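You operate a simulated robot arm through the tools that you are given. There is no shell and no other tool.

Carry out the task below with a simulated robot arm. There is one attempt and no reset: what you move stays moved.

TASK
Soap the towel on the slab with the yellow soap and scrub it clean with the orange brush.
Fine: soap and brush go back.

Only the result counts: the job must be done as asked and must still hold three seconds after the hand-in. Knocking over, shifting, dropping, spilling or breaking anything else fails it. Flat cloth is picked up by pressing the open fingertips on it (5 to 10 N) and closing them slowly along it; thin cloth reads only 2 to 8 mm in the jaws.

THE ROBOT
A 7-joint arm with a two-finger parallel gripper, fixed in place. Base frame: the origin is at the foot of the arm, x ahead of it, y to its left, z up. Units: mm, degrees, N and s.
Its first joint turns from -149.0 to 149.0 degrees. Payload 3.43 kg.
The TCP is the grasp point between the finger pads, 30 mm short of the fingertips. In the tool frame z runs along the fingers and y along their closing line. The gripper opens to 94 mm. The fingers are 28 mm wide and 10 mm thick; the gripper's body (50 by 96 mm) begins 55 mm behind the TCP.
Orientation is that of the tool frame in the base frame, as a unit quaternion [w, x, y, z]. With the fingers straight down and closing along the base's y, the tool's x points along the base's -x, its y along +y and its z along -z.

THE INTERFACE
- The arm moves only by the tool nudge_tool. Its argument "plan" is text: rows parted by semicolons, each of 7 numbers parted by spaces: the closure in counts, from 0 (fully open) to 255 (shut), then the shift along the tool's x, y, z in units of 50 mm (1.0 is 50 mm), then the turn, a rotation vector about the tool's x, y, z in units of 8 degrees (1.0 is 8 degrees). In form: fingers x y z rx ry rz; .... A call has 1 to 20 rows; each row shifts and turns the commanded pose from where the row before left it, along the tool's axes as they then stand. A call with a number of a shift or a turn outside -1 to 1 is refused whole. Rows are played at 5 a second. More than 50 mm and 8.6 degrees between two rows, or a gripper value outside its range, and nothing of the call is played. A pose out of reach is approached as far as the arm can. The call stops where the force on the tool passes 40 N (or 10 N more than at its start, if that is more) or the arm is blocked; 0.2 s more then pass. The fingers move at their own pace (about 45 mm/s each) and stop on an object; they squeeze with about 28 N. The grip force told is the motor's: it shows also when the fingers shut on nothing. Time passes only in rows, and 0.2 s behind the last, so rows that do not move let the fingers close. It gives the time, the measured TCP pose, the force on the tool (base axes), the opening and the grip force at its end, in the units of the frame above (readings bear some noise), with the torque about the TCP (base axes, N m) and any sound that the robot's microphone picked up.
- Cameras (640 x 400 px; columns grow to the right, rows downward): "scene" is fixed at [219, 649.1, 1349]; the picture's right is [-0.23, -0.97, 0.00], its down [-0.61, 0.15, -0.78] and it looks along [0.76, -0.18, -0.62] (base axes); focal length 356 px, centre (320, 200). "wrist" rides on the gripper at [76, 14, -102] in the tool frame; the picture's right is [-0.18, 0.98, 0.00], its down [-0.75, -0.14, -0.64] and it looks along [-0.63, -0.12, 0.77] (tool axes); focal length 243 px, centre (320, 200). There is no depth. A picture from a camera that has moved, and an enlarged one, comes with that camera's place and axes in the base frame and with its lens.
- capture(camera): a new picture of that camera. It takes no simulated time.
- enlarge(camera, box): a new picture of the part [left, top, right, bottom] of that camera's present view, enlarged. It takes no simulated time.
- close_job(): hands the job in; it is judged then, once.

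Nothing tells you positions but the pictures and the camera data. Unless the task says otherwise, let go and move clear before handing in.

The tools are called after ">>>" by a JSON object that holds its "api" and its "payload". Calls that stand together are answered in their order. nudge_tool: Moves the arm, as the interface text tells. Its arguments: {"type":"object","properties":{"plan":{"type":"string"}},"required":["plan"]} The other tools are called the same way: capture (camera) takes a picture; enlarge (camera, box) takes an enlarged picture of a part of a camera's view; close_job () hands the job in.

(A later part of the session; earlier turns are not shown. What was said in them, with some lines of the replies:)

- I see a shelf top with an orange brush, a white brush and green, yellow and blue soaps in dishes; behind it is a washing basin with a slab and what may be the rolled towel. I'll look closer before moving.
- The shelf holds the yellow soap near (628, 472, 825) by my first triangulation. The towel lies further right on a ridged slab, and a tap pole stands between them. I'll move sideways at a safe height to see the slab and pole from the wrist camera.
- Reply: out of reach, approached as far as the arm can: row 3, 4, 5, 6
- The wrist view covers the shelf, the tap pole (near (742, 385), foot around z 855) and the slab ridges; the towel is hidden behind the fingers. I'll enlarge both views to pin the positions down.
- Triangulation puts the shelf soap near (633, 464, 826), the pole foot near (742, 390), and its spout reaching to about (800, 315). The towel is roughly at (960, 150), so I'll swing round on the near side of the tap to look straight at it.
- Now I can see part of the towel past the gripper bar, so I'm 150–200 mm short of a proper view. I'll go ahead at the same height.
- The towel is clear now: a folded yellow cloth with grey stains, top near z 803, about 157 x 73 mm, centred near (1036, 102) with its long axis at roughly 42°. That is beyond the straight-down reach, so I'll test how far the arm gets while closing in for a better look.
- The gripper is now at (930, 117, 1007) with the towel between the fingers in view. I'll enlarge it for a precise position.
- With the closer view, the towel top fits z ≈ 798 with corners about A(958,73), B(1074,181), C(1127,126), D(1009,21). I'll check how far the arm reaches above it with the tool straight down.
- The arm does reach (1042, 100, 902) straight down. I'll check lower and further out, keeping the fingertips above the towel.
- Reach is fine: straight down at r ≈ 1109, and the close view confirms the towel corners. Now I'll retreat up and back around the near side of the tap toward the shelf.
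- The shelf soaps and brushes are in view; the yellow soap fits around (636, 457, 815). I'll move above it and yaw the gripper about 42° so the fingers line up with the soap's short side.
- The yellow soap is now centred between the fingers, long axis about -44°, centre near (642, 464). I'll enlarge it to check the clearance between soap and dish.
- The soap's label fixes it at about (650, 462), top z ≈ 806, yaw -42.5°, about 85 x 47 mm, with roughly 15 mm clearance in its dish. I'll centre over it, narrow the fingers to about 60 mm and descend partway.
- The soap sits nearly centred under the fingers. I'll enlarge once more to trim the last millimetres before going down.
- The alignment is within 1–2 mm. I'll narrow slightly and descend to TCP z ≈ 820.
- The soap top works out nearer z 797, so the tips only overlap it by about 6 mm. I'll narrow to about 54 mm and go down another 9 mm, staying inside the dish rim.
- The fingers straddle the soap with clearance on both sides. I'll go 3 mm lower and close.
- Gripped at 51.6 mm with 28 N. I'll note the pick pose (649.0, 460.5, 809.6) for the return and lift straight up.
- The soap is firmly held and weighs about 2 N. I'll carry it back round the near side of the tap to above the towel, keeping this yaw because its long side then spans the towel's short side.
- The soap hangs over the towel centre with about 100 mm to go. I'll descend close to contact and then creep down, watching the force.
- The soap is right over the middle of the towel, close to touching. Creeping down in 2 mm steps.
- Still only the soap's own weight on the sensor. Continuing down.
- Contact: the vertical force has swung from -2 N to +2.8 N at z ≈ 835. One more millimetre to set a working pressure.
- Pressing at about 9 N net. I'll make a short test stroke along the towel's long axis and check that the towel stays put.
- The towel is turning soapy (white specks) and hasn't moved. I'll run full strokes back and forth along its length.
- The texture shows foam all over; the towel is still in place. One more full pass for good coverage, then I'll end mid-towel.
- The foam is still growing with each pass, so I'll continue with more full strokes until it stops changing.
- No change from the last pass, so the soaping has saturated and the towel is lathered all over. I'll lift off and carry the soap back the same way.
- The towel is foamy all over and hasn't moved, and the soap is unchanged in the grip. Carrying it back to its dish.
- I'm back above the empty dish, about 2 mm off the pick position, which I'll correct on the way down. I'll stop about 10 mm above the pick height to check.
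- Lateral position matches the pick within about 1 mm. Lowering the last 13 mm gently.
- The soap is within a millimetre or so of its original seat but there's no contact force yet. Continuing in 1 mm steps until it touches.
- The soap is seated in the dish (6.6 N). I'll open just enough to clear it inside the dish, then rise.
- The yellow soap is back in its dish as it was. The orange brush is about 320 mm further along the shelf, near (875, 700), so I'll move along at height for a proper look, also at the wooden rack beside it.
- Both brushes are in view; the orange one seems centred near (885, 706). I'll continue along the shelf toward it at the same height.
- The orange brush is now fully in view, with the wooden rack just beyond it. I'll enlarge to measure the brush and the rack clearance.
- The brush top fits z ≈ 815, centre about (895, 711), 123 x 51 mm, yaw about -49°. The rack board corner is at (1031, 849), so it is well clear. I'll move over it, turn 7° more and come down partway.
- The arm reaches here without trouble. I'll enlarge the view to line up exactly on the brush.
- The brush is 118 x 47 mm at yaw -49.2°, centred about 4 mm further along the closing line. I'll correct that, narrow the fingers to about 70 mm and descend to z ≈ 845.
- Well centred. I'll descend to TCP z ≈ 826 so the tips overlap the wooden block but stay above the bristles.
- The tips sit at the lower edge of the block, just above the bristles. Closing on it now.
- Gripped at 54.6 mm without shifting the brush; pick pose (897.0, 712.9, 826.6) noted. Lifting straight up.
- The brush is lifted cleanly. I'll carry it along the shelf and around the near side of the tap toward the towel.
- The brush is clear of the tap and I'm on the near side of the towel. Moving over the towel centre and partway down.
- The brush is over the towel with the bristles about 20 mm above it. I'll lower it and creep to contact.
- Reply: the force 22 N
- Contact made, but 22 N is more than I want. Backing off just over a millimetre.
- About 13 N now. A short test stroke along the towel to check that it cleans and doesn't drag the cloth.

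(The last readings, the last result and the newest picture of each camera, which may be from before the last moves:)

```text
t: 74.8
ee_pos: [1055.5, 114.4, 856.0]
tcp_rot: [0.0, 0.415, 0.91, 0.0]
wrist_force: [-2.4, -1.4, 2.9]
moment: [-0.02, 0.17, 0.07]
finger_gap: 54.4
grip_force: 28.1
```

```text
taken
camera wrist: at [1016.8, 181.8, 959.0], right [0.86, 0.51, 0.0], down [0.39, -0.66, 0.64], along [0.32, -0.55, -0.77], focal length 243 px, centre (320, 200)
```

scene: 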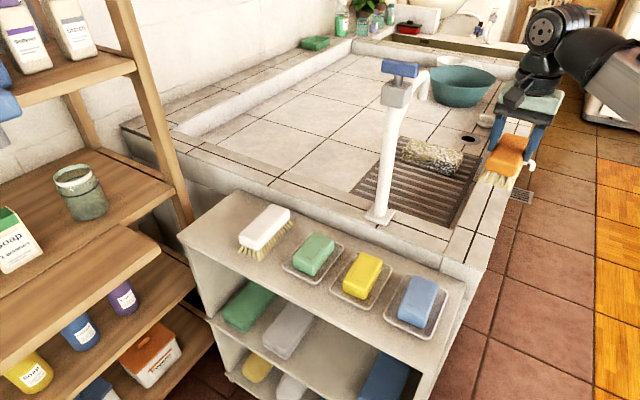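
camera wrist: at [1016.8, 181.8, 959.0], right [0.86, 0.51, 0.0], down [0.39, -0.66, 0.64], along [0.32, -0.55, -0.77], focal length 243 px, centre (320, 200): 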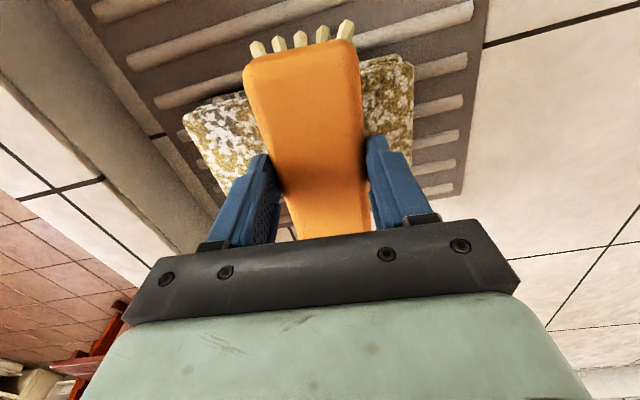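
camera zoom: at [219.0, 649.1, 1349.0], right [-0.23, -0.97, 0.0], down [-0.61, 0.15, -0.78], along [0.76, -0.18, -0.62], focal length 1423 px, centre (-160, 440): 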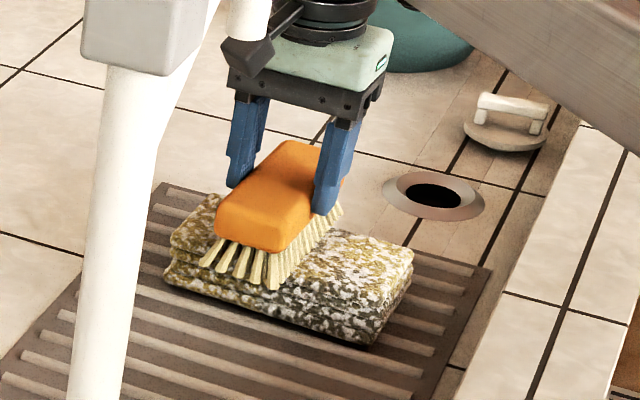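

The towel stays put and the stroke works, but pressure has fallen to about 4 N. I'll add half a millimetre and run full strokes.

>>> {"api": "nudge_tool", "payload": {"plan": "210 0.006 0.24 0.01 0 0 0; 210 0.006 0.24 0 0 0 0; 210 0.006 0.24 0 0 0 0; 210 -0.006 -0.24 0 0 0 0; 210 -0.006 -0.24 0 0 0 0; 210 -0.006 -0.24 0 0 0 0; 210 -0.006 -0.24 0 0 0 0; 210 -0.006 -0.24 0 0 0 0; 210 -0.006 -0.24 0 0 0 0; 210 -0.006 -0.24 0 0 0 0; 210 -0.006 -0.24 0 0 0 0; 210 -0.006 -0.24 0 0 0 0; 210 0 0 0 0 0 0"}}

>>> {"api": "enlarge", "payload": {"camera": "scene", "box": [370, 90, 510, 190]}}

>>> {"api": "capture", "payload": {"camera": "wrist"}}

```text
t: 77.6
ee_pos: [1002.0, 65.8, 856.1]
tcp_rot: [0.0, 0.415, 0.91, -0.001]
wrist_force: [0.2, 0.7, 2.3]
moment: [0.16, 0.05, 0.02]
finger_gap: 54.4
grip_force: 27.7
```

```text
4.00 times, centred on (440, 140) of scene
camera zoom: at [219.0, 649.1, 1349.0], right [-0.23, -0.97, 0.0], down [-0.61, 0.15, -0.78], along [0.76, -0.18, -0.62], focal length 1423 px, centre (-160, 440)
```

zoom: 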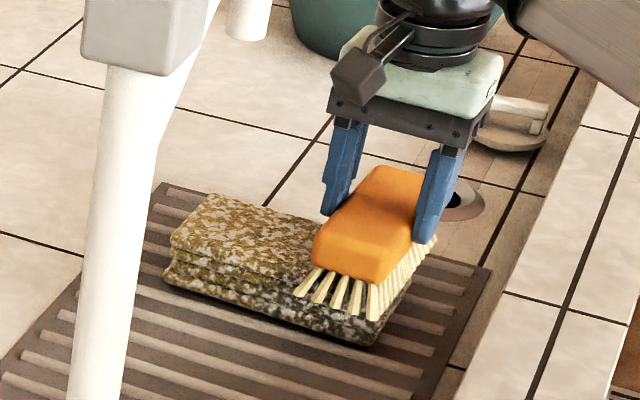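

```text
taken
camera wrist: at [963.3, 133.0, 959.0], right [0.86, 0.51, 0.0], down [0.39, -0.66, 0.64], along [0.32, -0.55, -0.77], focal length 243 px, centre (320, 200)
```

wrist: 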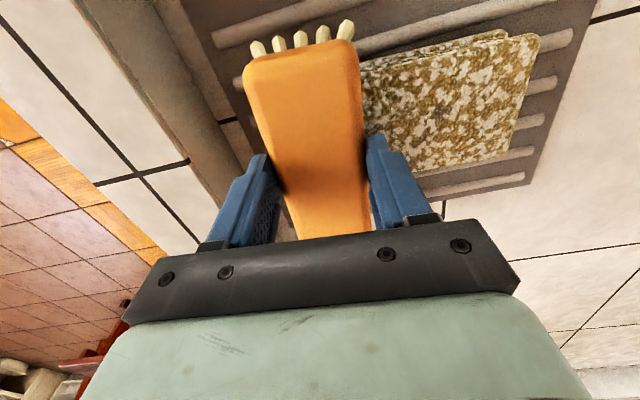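

The lather is thinning and the grey is fading, so the scrubbing works. I'll press a touch more and continue with full passes.

>>> {"api": "nudge_tool", "payload": {"plan": "210 0.006 0.24 0.008 0 0 0; 210 0.006 0.24 0 0 0 0; 210 0.006 0.24 0 0 0 0; 210 0.006 0.24 0 0 0 0; 210 0.006 0.24 0 0 0 0; 210 0.006 0.24 0 0 0 0; 210 0.006 0.24 0 0 0 0; 210 0.006 0.24 0 0 0 0; 210 0.006 0.24 0 0 0 0; 210 -0.006 -0.24 0 0 0 0; 210 -0.006 -0.24 0 0 0 0; 210 -0.006 -0.24 0 0 0 0; 210 -0.006 -0.24 0 0 0 0; 210 -0.006 -0.24 0 0 0 0; 210 -0.006 -0.24 0 0 0 0; 210 -0.006 -0.24 0 0 0 0; 210 -0.006 -0.24 0 0 0 0; 210 -0.006 -0.24 0 0 0 0; 210 0 0 0 0 0 0"}}

>>> {"api": "enlarge", "payload": {"camera": "scene", "box": [370, 90, 510, 190]}}

>>> {"api": "enlarge", "payload": {"camera": "wrist", "box": [300, 10, 580, 200]}}

```text
t: 81.6
ee_pos: [1000.6, 66.2, 855.2]
tcp_rot: [-0.001, 0.415, 0.91, 0.001]
wrist_force: [1.6, 3.1, 10.0]
moment: [0.21, -0.17, 0.03]
finger_gap: 54.3
grip_force: 28.2
```

```text
4.00 times, centred on (440, 140) of scene
camera zoom: at [219.0, 649.1, 1349.0], right [-0.23, -0.97, 0.0], down [-0.61, 0.15, -0.78], along [0.76, -0.18, -0.62], focal length 1423 px, centre (-160, 440)
```

zoom: 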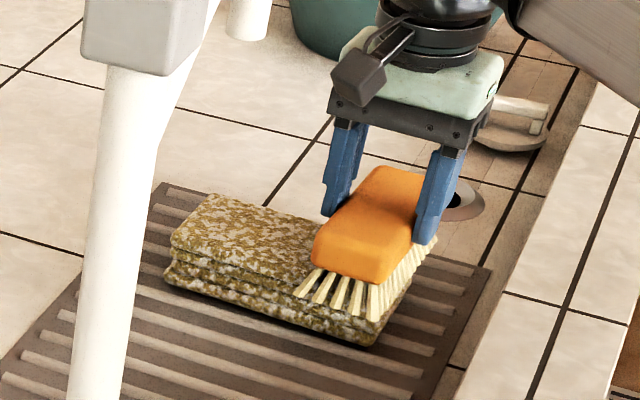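

```text
2.11 times, centred on (440, 105) of wrist
camera zoom: at [962.8, 133.0, 958.7], right [0.86, 0.51, 0.0], down [0.39, -0.66, 0.64], along [0.32, -0.55, -0.77], focal length 511 px, centre (67, 400)
```

zoom: 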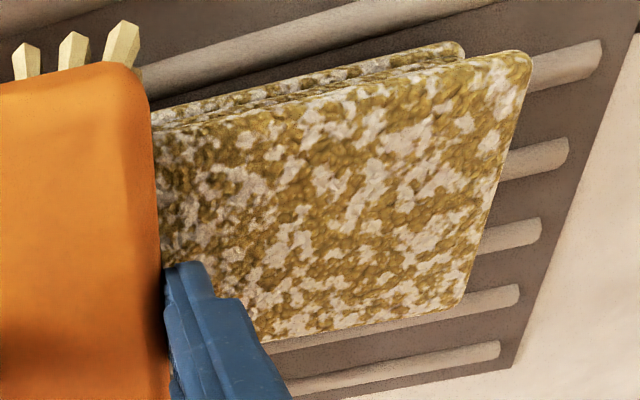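

The grey spot near the middle has gone. I'll run more passes and end at the other end to inspect the originally darkest part.

>>> {"api": "nudge_tool", "payload": {"plan": "210 0.006 0.24 0 0 0 0; 210 0.006 0.24 0 0 0 0; 210 0.006 0.24 0 0 0 0; 210 0.006 0.24 0 0 0 0; 210 -0.006 -0.24 0 0 0 0; 210 -0.006 -0.24 0 0 0 0; 210 -0.006 -0.24 0 0 0 0; 210 -0.006 -0.24 0 0 0 0; 210 0.006 0.24 0 0 0 0; 210 0.006 0.24 0 0 0 0; 210 0.006 0.24 0 0 0 0; 210 0.006 0.24 0 0 0 0; 210 0.006 0.24 0 0 0 0; 210 0.006 0.24 0 0 0 0; 210 0.006 0.24 0 0 0 0; 210 0.006 0.24 0 0 0 0; 210 0.006 0.24 0 0 0 0; 210 0 0 0 0 0 0"}}

>>> {"api": "enlarge", "payload": {"camera": "scene", "box": [370, 90, 510, 190]}}

>>> {"api": "capture", "payload": {"camera": "wrist"}}

```text
t: 85.4
ee_pos: [1081.3, 139.7, 857.2]
tcp_rot: [0.0, 0.414, 0.91, 0.0]
wrist_force: [-0.9, -1.0, 4.7]
moment: [-0.03, 0.09, 0.03]
finger_gap: 54.3
grip_force: 28.1
```

```text
4.00 times, centred on (440, 140) of scene
camera zoom: at [219.0, 649.1, 1349.0], right [-0.23, -0.97, 0.0], down [-0.61, 0.15, -0.78], along [0.76, -0.18, -0.62], focal length 1423 px, centre (-160, 440)
```

zoom: 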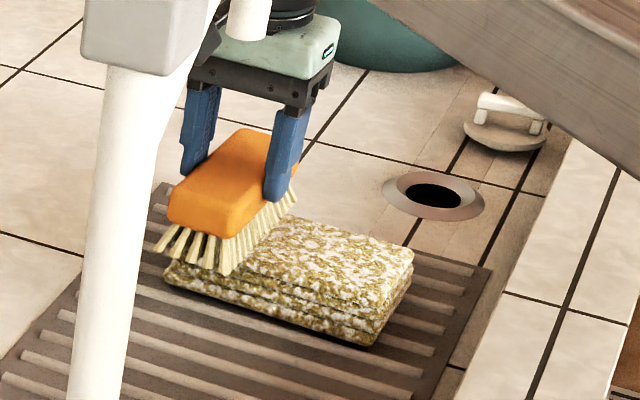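

```text
taken
camera wrist: at [1043.3, 206.7, 958.6], right [0.86, 0.51, 0.0], down [0.39, -0.66, 0.64], along [0.33, -0.55, -0.77], focal length 243 px, centre (320, 200)
```

wrist: 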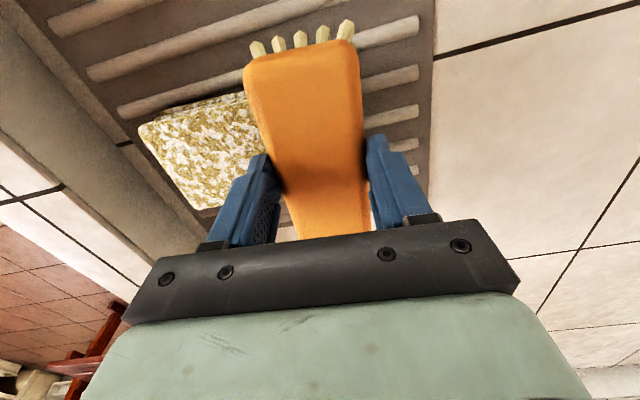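

The dark grey looks to be gone from the near end. I'll enlarge to check for remaining dirt.

>>> {"api": "enlarge", "payload": {"camera": "wrist", "box": [120, 70, 280, 230]}}

>>> {"api": "enlarge", "payload": {"camera": "scene", "box": [400, 130, 480, 180]}}

```text
2.50 times, centred on (200, 150) of wrist
camera zoom: at [1043.3, 206.7, 958.6], right [0.86, 0.51, 0.0], down [0.39, -0.66, 0.64], along [0.33, -0.55, -0.77], focal length 606 px, centre (620, 325)
```

zoom: 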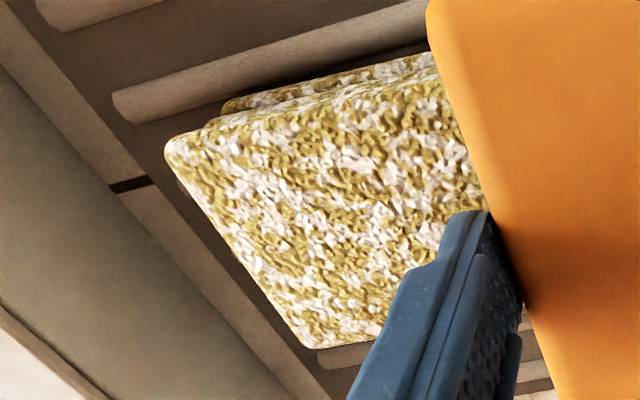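

```text
8.00 times, centred on (440, 155) of scene
camera zoom: at [219.0, 649.1, 1349.0], right [-0.23, -0.97, 0.0], down [-0.61, 0.15, -0.78], along [0.76, -0.18, -0.62], focal length 2847 px, centre (-640, 560)
```

zoom: 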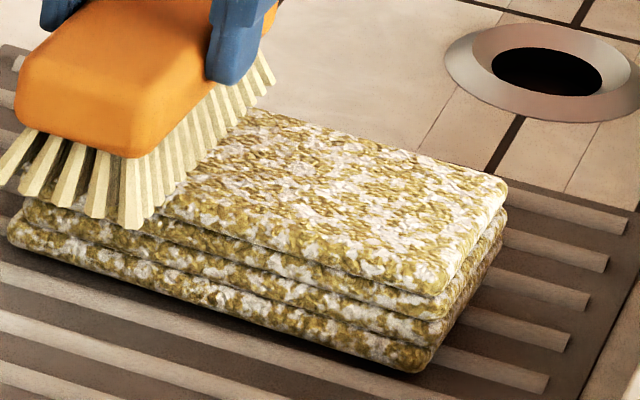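

No grey is left in the visible part. One more full back-and-forth for safety, then I'll lift off to inspect the whole towel.

>>> {"api": "nudge_tool", "payload": {"plan": "210 -0.006 -0.24 0 0 0 0; 210 -0.006 -0.24 0 0 0 0; 210 -0.006 -0.24 0 0 0 0; 210 -0.006 -0.24 0 0 0 0; 210 -0.006 -0.24 0 0 0 0; 210 -0.006 -0.24 0 0 0 0; 210 -0.006 -0.24 0 0 0 0; 210 -0.006 -0.24 0 0 0 0; 210 -0.006 -0.24 0 0 0 0; 210 0.006 0.24 0 0 0 0; 210 0.006 0.24 0 0 0 0; 210 0.006 0.24 0 0 0 0; 210 0.006 0.24 0 0 0 0; 210 0.006 0.24 0 0 0 0; 210 0.006 0.24 0 0 0 0; 210 0.006 0.24 0 0 0 0; 210 0.006 0.24 0 0 0 0; 210 0.006 0.24 0 0 0 0; 210 0 0 0 0 0 0"}}

>>> {"api": "nudge_tool", "payload": {"plan": "210 -0.006 -0.24 0 0 0 0; 210 -0.006 -0.24 0 0 0 0; 210 -0.006 -0.24 0 0 0 0; 210 -0.006 -0.24 0 0 0 0; 210 -0.006 -0.24 0 0 0 0; 210 -0.006 -0.24 0 0 0 0; 210 -0.006 -0.24 0 0 0 0; 210 -0.006 -0.24 0 0 0 0; 210 -0.006 -0.24 0 0 0 0; 210 0 0 -0.1 0 0 0; 210 0 0 -0.4 0 0 0; 210 0 0 -0.8 0 0 0; 210 0 0 -0.8 0 0 0; 210 0 0 -0.8 0 0 0; 210 0 0 0 0 0 0"}}

>>> {"api": "capture", "payload": {"camera": "wrist"}}

>>> {"api": "enlarge", "payload": {"camera": "scene", "box": [380, 110, 500, 190]}}

```text
t: 89.4
ee_pos: [1081.5, 139.8, 855.5]
tcp_rot: [-0.001, 0.415, 0.91, 0.0]
wrist_force: [0.3, 0.0, -0.3]
moment: [-0.05, 0.01, -0.03]
finger_gap: 54.3
grip_force: 27.7
```

```text
t: 92.6
ee_pos: [1002.1, 67.0, 1001.1]
tcp_rot: [0.0, 0.415, 0.91, -0.001]
wrist_force: [-0.6, -0.7, -1.6]
moment: [0.03, -0.01, 0.0]
finger_gap: 54.2
grip_force: 27.6
```

```text
taken
camera wrist: at [963.5, 133.4, 1103.5], right [0.86, 0.51, 0.0], down [0.39, -0.66, 0.64], along [0.32, -0.55, -0.77], focal length 243 px, centre (320, 200)
```

wrist: 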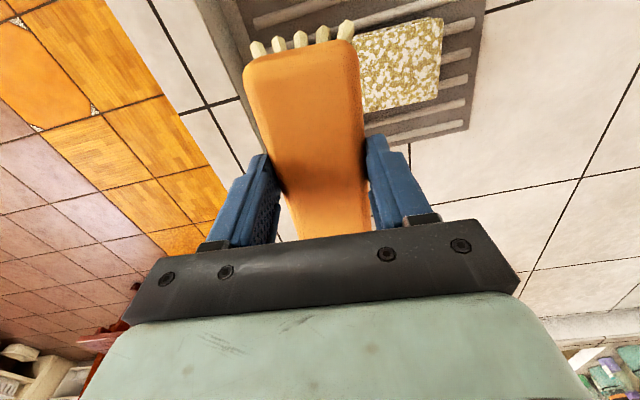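

```text
5.00 times, centred on (440, 150) of scene
camera zoom: at [219.0, 649.1, 1349.0], right [-0.23, -0.97, 0.0], down [-0.61, 0.15, -0.78], along [0.76, -0.18, -0.62], focal length 1779 px, centre (-280, 450)
```

zoom: 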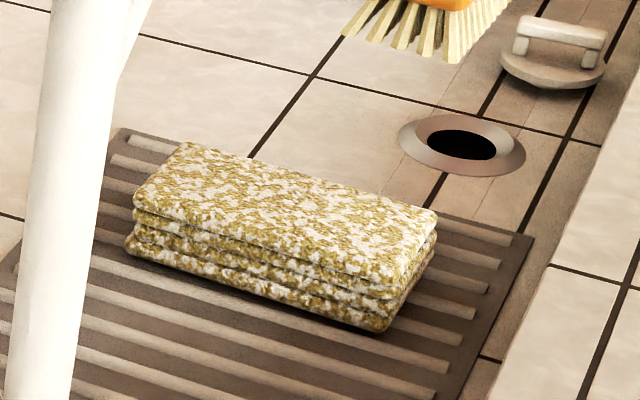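

The towel looks clean with lather left on it. The last passes were light in places, so I'll take a detailed reference view, then scrub once more and compare to be sure it has stopped changing.

>>> {"api": "enlarge", "payload": {"camera": "scene", "box": [400, 130, 480, 180]}}

>>> {"api": "nudge_tool", "payload": {"plan": "210 0.006 0.24 0.8 0 0 0; 210 0.006 0.24 0.8 0 0 0; 210 0.006 0.24 0.8 0 0 0; 210 0.006 0.24 0.4 0 0 0; 210 0 0 0.06 0 0 0; 210 0 0 0 0 0 0"}}

```text
8.00 times, centred on (440, 155) of scene
camera zoom: at [219.0, 649.1, 1349.0], right [-0.23, -0.97, 0.0], down [-0.61, 0.15, -0.78], along [0.76, -0.18, -0.62], focal length 2847 px, centre (-640, 560)
```

zoom: 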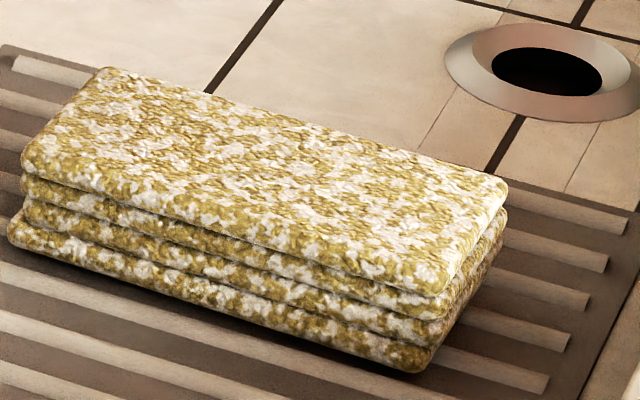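

```text
t: 94.0
ee_pos: [1039.3, 99.0, 855.7]
tcp_rot: [0.0, 0.415, 0.91, 0.0]
wrist_force: [-1.3, 0.4, -0.9]
moment: [0.01, -0.04, 0.0]
finger_gap: 54.1
grip_force: 27.7
```

Contact has shifted about a millimetre lower than before. Creeping down again to a working pressure.

>>> {"api": "nudge_tool", "payload": {"plan": "210 0 0 0.02 0 0 0; 210 0 0 0 0 0 0"}}

>>> {"api": "nudge_tool", "payload": {"plan": "210 0 0 0.015 0 0 0; 210 0 0 0 0 0 0"}}

```text
t: 94.6
ee_pos: [1037.5, 98.8, 856.9]
tcp_rot: [0.001, 0.415, 0.91, 0.0]
wrist_force: [0.2, 0.7, -2.0]
moment: [-0.03, 0.01, 0.03]
finger_gap: 54.4
grip_force: 28.7
```

```text
t: 95.2
ee_pos: [1038.2, 98.3, 856.0]
tcp_rot: [0.0, 0.415, 0.91, 0.0]
wrist_force: [-0.4, -0.5, 0.9]
moment: [0.02, 0.01, 0.01]
finger_gap: 54.2
grip_force: 28.6
```

Just touching (about 2 N). Adding 0.7 mm and scrubbing two more full passes.

>>> {"api": "nudge_tool", "payload": {"plan": "210 0 0 0.014 0 0 0; 210 0.006 0.24 0 0 0 0; 210 0.006 0.24 0 0 0 0; 210 0.006 0.24 0 0 0 0; 210 0.006 0.24 0 0 0 0; 210 0.006 0.24 0 0 0 0; 210 -0.006 -0.24 0 0 0 0; 210 -0.006 -0.24 0 0 0 0; 210 -0.006 -0.24 0 0 0 0; 210 -0.006 -0.24 0 0 0 0; 210 -0.006 -0.24 0 0 0 0; 210 -0.006 -0.24 0 0 0 0; 210 -0.006 -0.24 0 0 0 0; 210 -0.006 -0.24 0 0 0 0; 210 -0.006 -0.24 0 0 0 0; 210 0 0 0 0 0 0"}}

>>> {"api": "nudge_tool", "payload": {"plan": "210 0.006 0.24 0 0 0 0; 210 0.006 0.24 0 0 0 0; 210 0.006 0.24 0 0 0 0; 210 0.006 0.24 0 0 0 0; 210 0.006 0.24 0 0 0 0; 210 0.006 0.24 0 0 0 0; 210 0.006 0.24 0 0 0 0; 210 0.006 0.24 0 0 0 0; 210 0.006 0.24 0 0 0 0; 210 -0.006 -0.24 0 0 0 0; 210 -0.006 -0.24 0 0 0 0; 210 -0.006 -0.24 0 0 0 0; 210 -0.006 -0.24 0 0 0 0; 210 -0.006 -0.24 0 0 0 0; 210 -0.006 -0.24 0 0 0 0; 210 -0.006 -0.24 0 0 0 0; 210 -0.006 -0.24 0 0 0 0; 210 -0.006 -0.24 0 0 0 0; 210 0 0 0 0 0 0"}}

>>> {"api": "enlarge", "payload": {"camera": "scene", "box": [370, 90, 510, 190]}}

```text
t: 98.6
ee_pos: [1001.0, 66.3, 854.9]
tcp_rot: [0.0, 0.415, 0.91, 0.001]
wrist_force: [2.1, 3.4, 14.7]
moment: [0.23, -0.19, 0.04]
finger_gap: 54.3
grip_force: 28.1
```

```text
t: 102.6
ee_pos: [1002.2, 66.6, 856.7]
tcp_rot: [0.0, 0.415, 0.91, 0.0]
wrist_force: [0.9, 3.5, 12.0]
moment: [0.18, -0.19, 0.01]
finger_gap: 54.4
grip_force: 27.9
```

```text
4.00 times, centred on (440, 140) of scene
camera zoom: at [219.0, 649.1, 1349.0], right [-0.23, -0.97, 0.0], down [-0.61, 0.15, -0.78], along [0.76, -0.18, -0.62], focal length 1423 px, centre (-160, 440)
```

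zoom: 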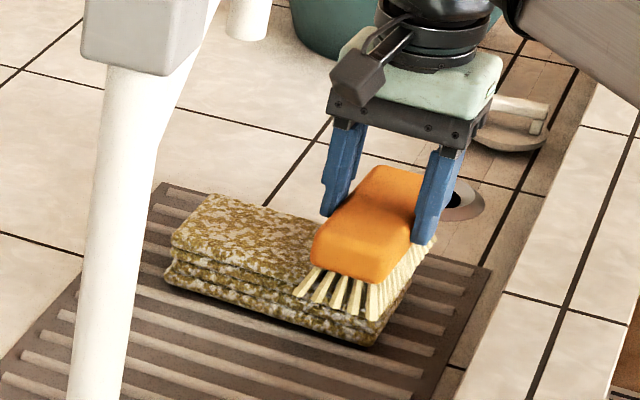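

Good pressure through those passes. Lifting off to compare with the reference view.

>>> {"api": "nudge_tool", "payload": {"plan": "210 0 0 -0.1 0 0 0; 210 0 0 -0.4 0 0 0; 210 0 0 -0.8 0 0 0; 210 0 0 -0.8 0 0 0; 210 0 0 -0.8 0 0 0; 210 0 0 -0.1 0 0 0; 210 0 0 0 0 0 0"}}

>>> {"api": "enlarge", "payload": {"camera": "scene", "box": [400, 130, 480, 180]}}

>>> {"api": "capture", "payload": {"camera": "wrist"}}

```text
t: 104.2
ee_pos: [1004.2, 66.7, 1004.5]
tcp_rot: [0.001, 0.415, 0.91, 0.0]
wrist_force: [0.3, 0.9, -1.3]
moment: [-0.02, -0.02, 0.01]
finger_gap: 54.4
grip_force: 28.4
```

```text
8.00 times, centred on (440, 155) of scene
camera zoom: at [219.0, 649.1, 1349.0], right [-0.23, -0.97, 0.0], down [-0.61, 0.15, -0.78], along [0.76, -0.18, -0.62], focal length 2847 px, centre (-640, 560)
```

zoom: 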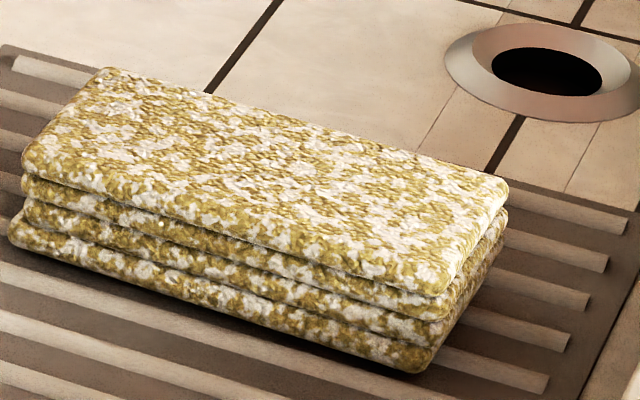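

```text
taken
camera wrist: at [964.3, 133.1, 1108.1], right [0.86, 0.51, 0.0], down [0.39, -0.66, 0.64], along [0.32, -0.55, -0.77], focal length 243 px, centre (320, 200)
```

wrist: 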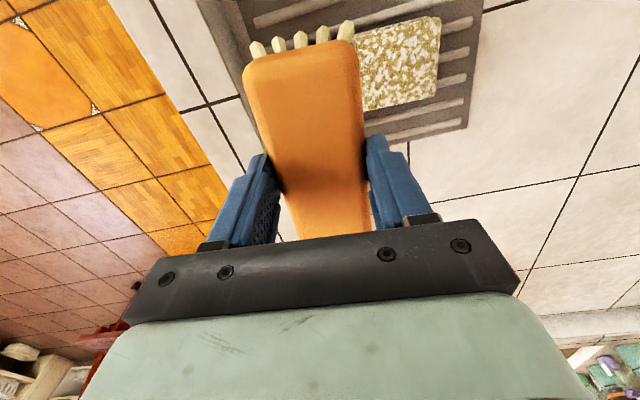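

Nothing changed with the extra passes, so the scrubbing is complete and no grey remains. Now I'll carry the brush back the way it came.

>>> {"api": "nudge_tool", "payload": {"plan": "210 0.703 -0.453 -0.01 0 0 0; 210 0.703 -0.453 -0.01 0 0 0; 210 0.703 -0.453 -0.01 0 0 0; 210 0.703 -0.453 -0.01 0 0 0; 210 0.703 -0.453 -0.01 0 0 0; 210 0.703 -0.453 -0.01 0 0 0; 210 0.703 -0.453 -0.01 0 0 0; 210 0.858 0.11 0 0 0 0; 210 0.858 0.11 0 0 0 0; 210 0.858 0.11 0 0 0 0; 210 0.858 0.11 0 0 0 0; 210 0.858 0.11 0 0 0 0; 210 0.445 0.82 0 0 0 0; 210 0.445 0.82 0 0 0 0; 210 0.445 0.82 0 0 0 0; 210 0 0 0 0 0 0"}}

>>> {"api": "capture", "payload": {"camera": "scene"}}

```text
t: 107.6
ee_pos: [651.2, 458.1, 1008.7]
tcp_rot: [0.0, 0.415, 0.91, 0.0]
wrist_force: [0.3, 0.2, -2.3]
moment: [0.0, 0.01, 0.01]
finger_gap: 54.1
grip_force: 28.1
```

```text
taken
```

scene: 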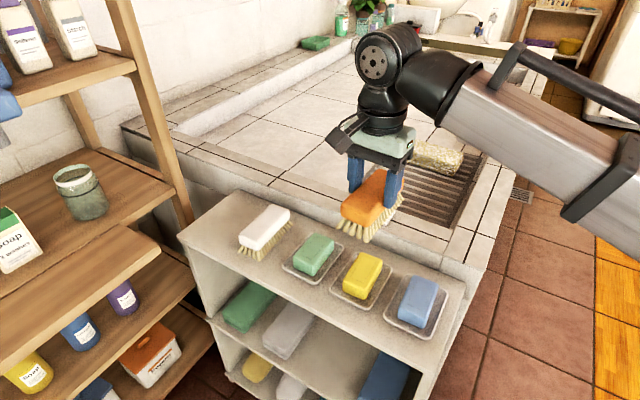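

Above the shelf again with everything undisturbed. Continuing along it to above the brush's place.

>>> {"api": "nudge_tool", "payload": {"plan": "210 0.07 0.88 0 0 0 0; 210 0.07 0.88 0 0 0 0; 210 0.07 0.88 0 0 0 0; 210 0.07 0.88 0 0 0 0; 210 0.07 0.88 0 0 0 0; 210 0.07 0.88 0 0 0 0; 210 0.07 0.88 0 0 0 0; 210 0.07 0.88 0 0 0 0; 210 0 0 0 0 0 0"}}

>>> {"api": "capture", "payload": {"camera": "wrist"}}

>>> {"api": "capture", "payload": {"camera": "scene"}}

```text
t: 109.6
ee_pos: [897.2, 710.7, 1007.2]
tcp_rot: [-0.001, 0.415, 0.91, 0.001]
wrist_force: [0.1, -0.2, -0.1]
moment: [0.02, -0.01, 0.0]
finger_gap: 54.3
grip_force: 27.6
```

```text
taken
camera wrist: at [858.9, 777.6, 1110.9], right [0.86, 0.51, 0.0], down [0.39, -0.66, 0.64], along [0.32, -0.55, -0.77], focal length 243 px, centre (320, 200)
```

wrist: 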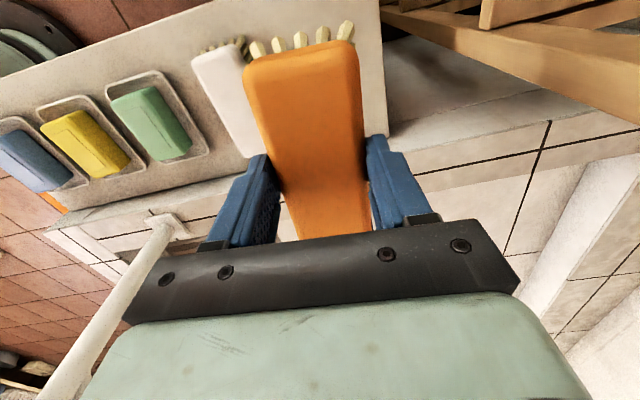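

```text
taken
```

scene: 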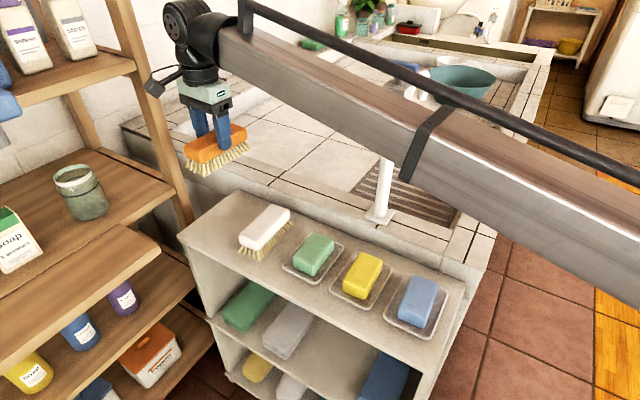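

Only about 1.5 mm off the original position; I'll correct it on the way down and stop 12 mm above the seat.

>>> {"api": "nudge_tool", "payload": {"plan": "210 0.017 0.026 0.8 0 0 0; 210 0 0 0.8 0 0 0; 210 0 0 0.8 0 0 0; 210 0 0 0.7 0 0 0; 210 0 0 0.3 0 0 0; 210 0 0 0 0 0 0"}}

>>> {"api": "enlarge", "payload": {"camera": "scene", "box": [190, 160, 270, 250]}}

>>> {"api": "capture", "payload": {"camera": "wrist"}}

```text
t: 111.0
ee_pos: [898.4, 712.6, 838.9]
tcp_rot: [0.0, 0.415, 0.91, 0.0]
wrist_force: [-0.3, 0.2, -0.8]
moment: [0.02, 0.0, -0.03]
finger_gap: 54.2
grip_force: 27.6
```

```text
4.44 times, centred on (230, 205) of scene
camera zoom: at [219.0, 649.1, 1349.0], right [-0.23, -0.97, 0.0], down [-0.61, 0.15, -0.78], along [0.76, -0.18, -0.62], focal length 1581 px, centre (720, 178)
```

zoom: 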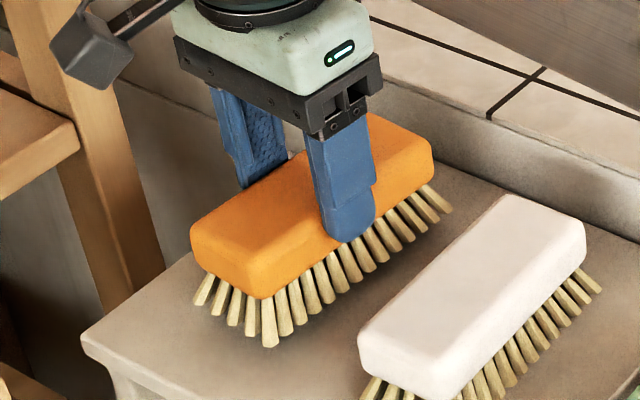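

```text
taken
camera wrist: at [859.6, 779.0, 941.6], right [0.86, 0.51, 0.0], down [0.39, -0.66, 0.64], along [0.32, -0.55, -0.77], focal length 243 px, centre (320, 200)
```

wrist: 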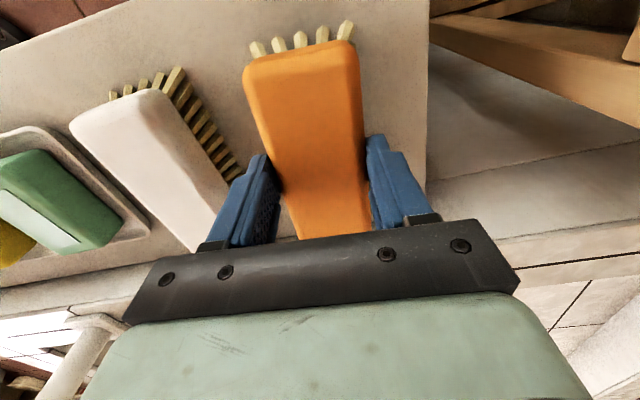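

Lateral match within half a millimetre. Lowering the last 12 mm gently to contact.

>>> {"api": "nudge_tool", "payload": {"plan": "210 0 0 0.1 0 0 0; 210 0 0 0.08 0 0 0; 210 0 0 0.04 0 0 0; 210 0 0 0 0 0 0"}}

>>> {"api": "nudge_tool", "payload": {"plan": "210 0 0 0.02 0 0 0; 210 0 0 0 0 0 0"}}

```text
t: 112.0
ee_pos: [897.4, 712.0, 828.1]
tcp_rot: [0.0, 0.415, 0.91, 0.001]
wrist_force: [-0.4, -0.2, -1.3]
moment: [0.01, -0.01, -0.03]
finger_gap: 54.3
grip_force: 27.8
```

```text
t: 112.6
ee_pos: [897.5, 711.8, 827.5]
tcp_rot: [0.0, 0.415, 0.91, -0.001]
wrist_force: [-0.2, -0.5, -1.1]
moment: [-0.05, 0.03, 0.01]
finger_gap: 54.5
grip_force: 28.1
```

>>> {"api": "nudge_tool", "payload": {"plan": "210 0 0 0.02 0 0 0; 210 0 0 0 0 0 0"}}

>>> {"api": "nudge_tool", "payload": {"plan": "210 0 0 0.015 0 0 0; 210 0 0 0 0 0 0"}}

```text
t: 113.2
ee_pos: [898.8, 711.5, 826.3]
tcp_rot: [0.0, 0.414, 0.91, -0.001]
wrist_force: [-0.5, -0.2, -1.8]
moment: [0.03, 0.0, 0.03]
finger_gap: 54.0
grip_force: 27.9
```

```text
t: 113.8
ee_pos: [898.7, 711.8, 824.8]
tcp_rot: [0.0, 0.415, 0.91, 0.0]
wrist_force: [-0.7, 1.0, -2.5]
moment: [0.03, 0.01, -0.01]
finger_gap: 54.4
grip_force: 28.0
```

Still no contact; the brush has probably slid up a millimetre or two in the grip. Continuing in small steps.

>>> {"api": "nudge_tool", "payload": {"plan": "210 0 0 0.015 0 0 0; 210 0 0 0 0 0 0"}}

>>> {"api": "nudge_tool", "payload": {"plan": "210 0 0 0.015 0 0 0; 210 0 0 0 0 0 0"}}

>>> {"api": "enlarge", "payload": {"camera": "scene", "box": [190, 160, 270, 250]}}

```text
t: 114.4
ee_pos: [897.8, 711.6, 824.5]
tcp_rot: [0.0, 0.414, 0.91, 0.0]
wrist_force: [1.2, 0.4, 2.7]
moment: [0.12, 0.18, -0.03]
finger_gap: 54.3
grip_force: 28.0
```

```text
t: 115.0
ee_pos: [898.4, 712.8, 822.9]
tcp_rot: [0.0, 0.415, 0.91, 0.0]
wrist_force: [0.8, 0.3, 9.4]
moment: [0.0, 0.24, -0.01]
finger_gap: 54.4
grip_force: 28.4
```

```text
4.44 times, centred on (230, 205) of scene
camera zoom: at [219.0, 649.1, 1349.0], right [-0.23, -0.97, 0.0], down [-0.61, 0.15, -0.78], along [0.76, -0.18, -0.62], focal length 1581 px, centre (720, 178)
```

zoom: 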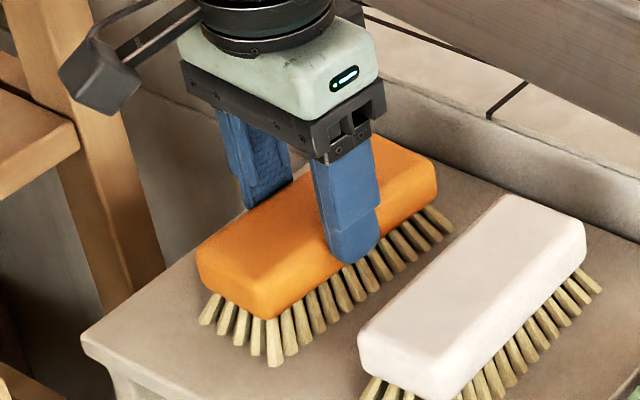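

The brush is standing on the shelf exactly as before (contact 9 N). Releasing and rising.

>>> {"api": "nudge_tool", "payload": {"plan": "180 0 0 -0.01 0 0 0; 140 0 0 0 0 0 0; 90 0 0 0 0 0 0; 75 0 0 0 0 0 0; 75 0 0 0 0 0 0"}}

>>> {"api": "nudge_tool", "payload": {"plan": "75 0 0 -0.1 0 0 0; 70 0 0 -0.3 0 0 0; 60 0 0 -0.8 0 0 0; 0 0 0 -0.8 0 0 0; 0 0 0 -0.8 0 0 0; 0 0 0 -0.8 0 0 0; 0 0 0 0 0 0 0"}}

>>> {"api": "capture", "payload": {"camera": "scene"}}

>>> {"api": "enlarge", "payload": {"camera": "scene", "box": [180, 180, 480, 360]}}

>>> {"api": "capture", "payload": {"camera": "wrist"}}

```text
t: 116.2
ee_pos: [898.6, 712.7, 823.6]
tcp_rot: [0.001, 0.414, 0.91, 0.0]
wrist_force: [-0.5, -0.3, -0.8]
moment: [0.02, -0.06, 0.0]
finger_gap: 66.1
grip_force: 0.1
```

```text
t: 117.8
ee_pos: [898.5, 712.5, 1004.2]
tcp_rot: [0.0, 0.414, 0.91, 0.0]
wrist_force: [-0.6, 0.1, -0.1]
moment: [-0.01, 0.04, 0.0]
finger_gap: 93.7
grip_force: 0.1
```

```text
taken
```

scene: 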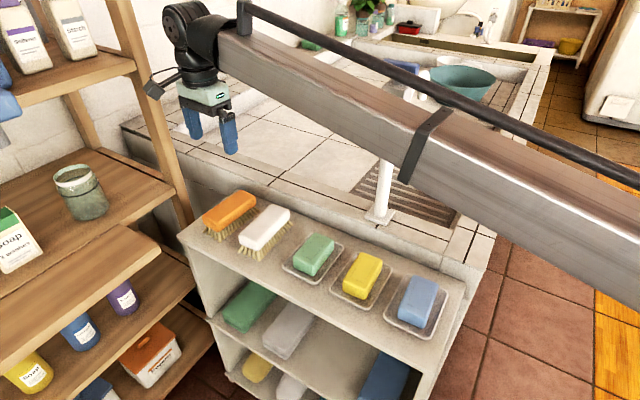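

```text
2.13 times, centred on (330, 270) of scene
camera zoom: at [219.0, 649.1, 1349.0], right [-0.23, -0.97, 0.0], down [-0.61, 0.15, -0.78], along [0.76, -0.18, -0.62], focal length 759 px, centre (299, 51)
```

zoom: 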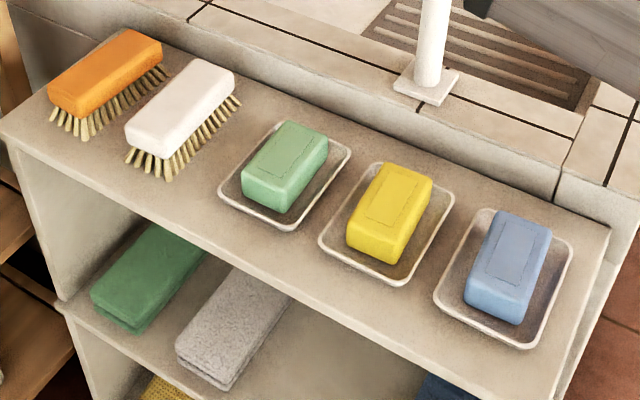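

```text
taken
camera wrist: at [859.6, 779.6, 1107.0], right [0.86, 0.51, 0.0], down [0.39, -0.66, 0.64], along [0.32, -0.55, -0.77], focal length 243 px, centre (320, 200)
```

wrist: 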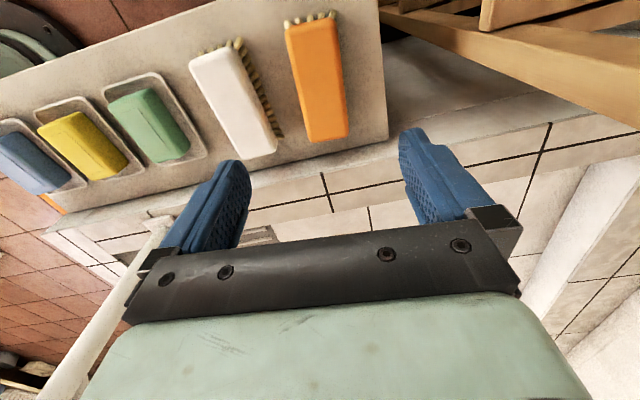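

The shelf matches its original layout, with the brush and soap in place. I'll move the arm back along the shelf so I can check the towel one last time.

>>> {"api": "nudge_tool", "payload": {"plan": "0 -0.069 -0.881 0 0 0 0; 0 -0.069 -0.881 0 0 0 0; 0 -0.069 -0.881 0 0 0 0; 0 -0.069 -0.881 0 0 0 0; 0 -0.069 -0.881 0 0 0 0; 0 -0.069 -0.881 0 0 0 0; 0 -0.069 -0.881 0 0 0 0; 0 -0.069 -0.881 0 0 0 0; 0 -0.445 -0.82 0 0 0 0; 0 -0.445 -0.82 0 0 0 0; 0 -0.445 -0.82 0 0 0 0; 0 -0.858 -0.11 0 0 0 0; 0 -0.858 -0.11 0 0 0 0; 0 -0.858 -0.11 0 0 0 0; 0 0 0 0 0 0 0"}}

>>> {"api": "capture", "payload": {"camera": "scene"}}

>>> {"api": "enlarge", "payload": {"camera": "scene", "box": [400, 130, 480, 180]}}

```text
t: 121.0
ee_pos: [674.7, 221.9, 1003.4]
tcp_rot: [0.0, 0.415, 0.91, 0.0]
wrist_force: [-0.4, 0.2, 0.3]
moment: [-0.01, -0.02, 0.0]
finger_gap: 94.2
grip_force: 0.0
```

```text
taken
```

scene: 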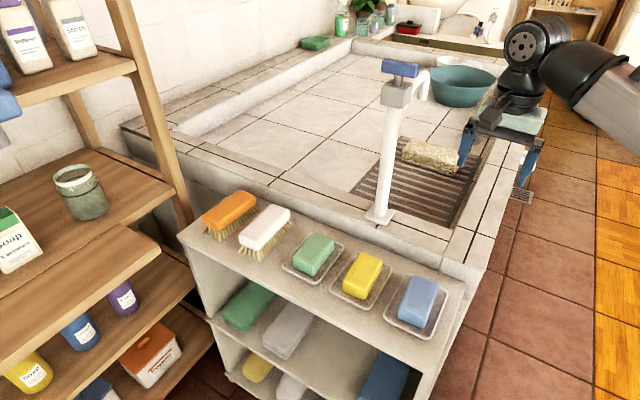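

```text
8.00 times, centred on (440, 155) of scene
camera zoom: at [219.0, 649.1, 1349.0], right [-0.23, -0.97, 0.0], down [-0.61, 0.15, -0.78], along [0.76, -0.18, -0.62], focal length 2847 px, centre (-640, 560)
```

zoom: 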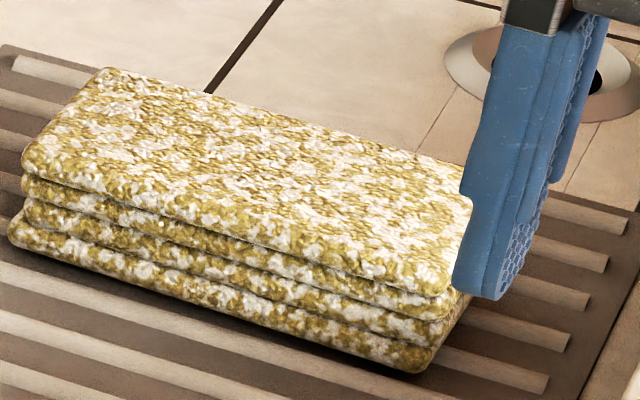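

The towel is in place on the slab, lathered and free of grey stains. The yellow soap is in its dish, the orange brush is back in its spot, and the gripper is empty and clear. Handing in.

>>> {"api": "close_job", "payload": {}}

```text
The job is handed in.
```

I soaped the towel with the yellow soap, scrubbed it with the orange brush, put both back and handed the job in.

- **Towel:** it is still in its place on the slab. Foam covered it after the soaping. After scrubbing no grey stains showed, and an extra round of strokes changed nothing further. White lather is still on it, since rinsing was not asked for.
- **Soap and brush:** the yellow soap is in its dish and the orange brush is on the shelf beside the white one, both within a couple of millimetres of where they started.
- **Everything else:** I saw nothing else moved in the final pictures. The gripper is empty and clear.

I have not been told the result of the judging.
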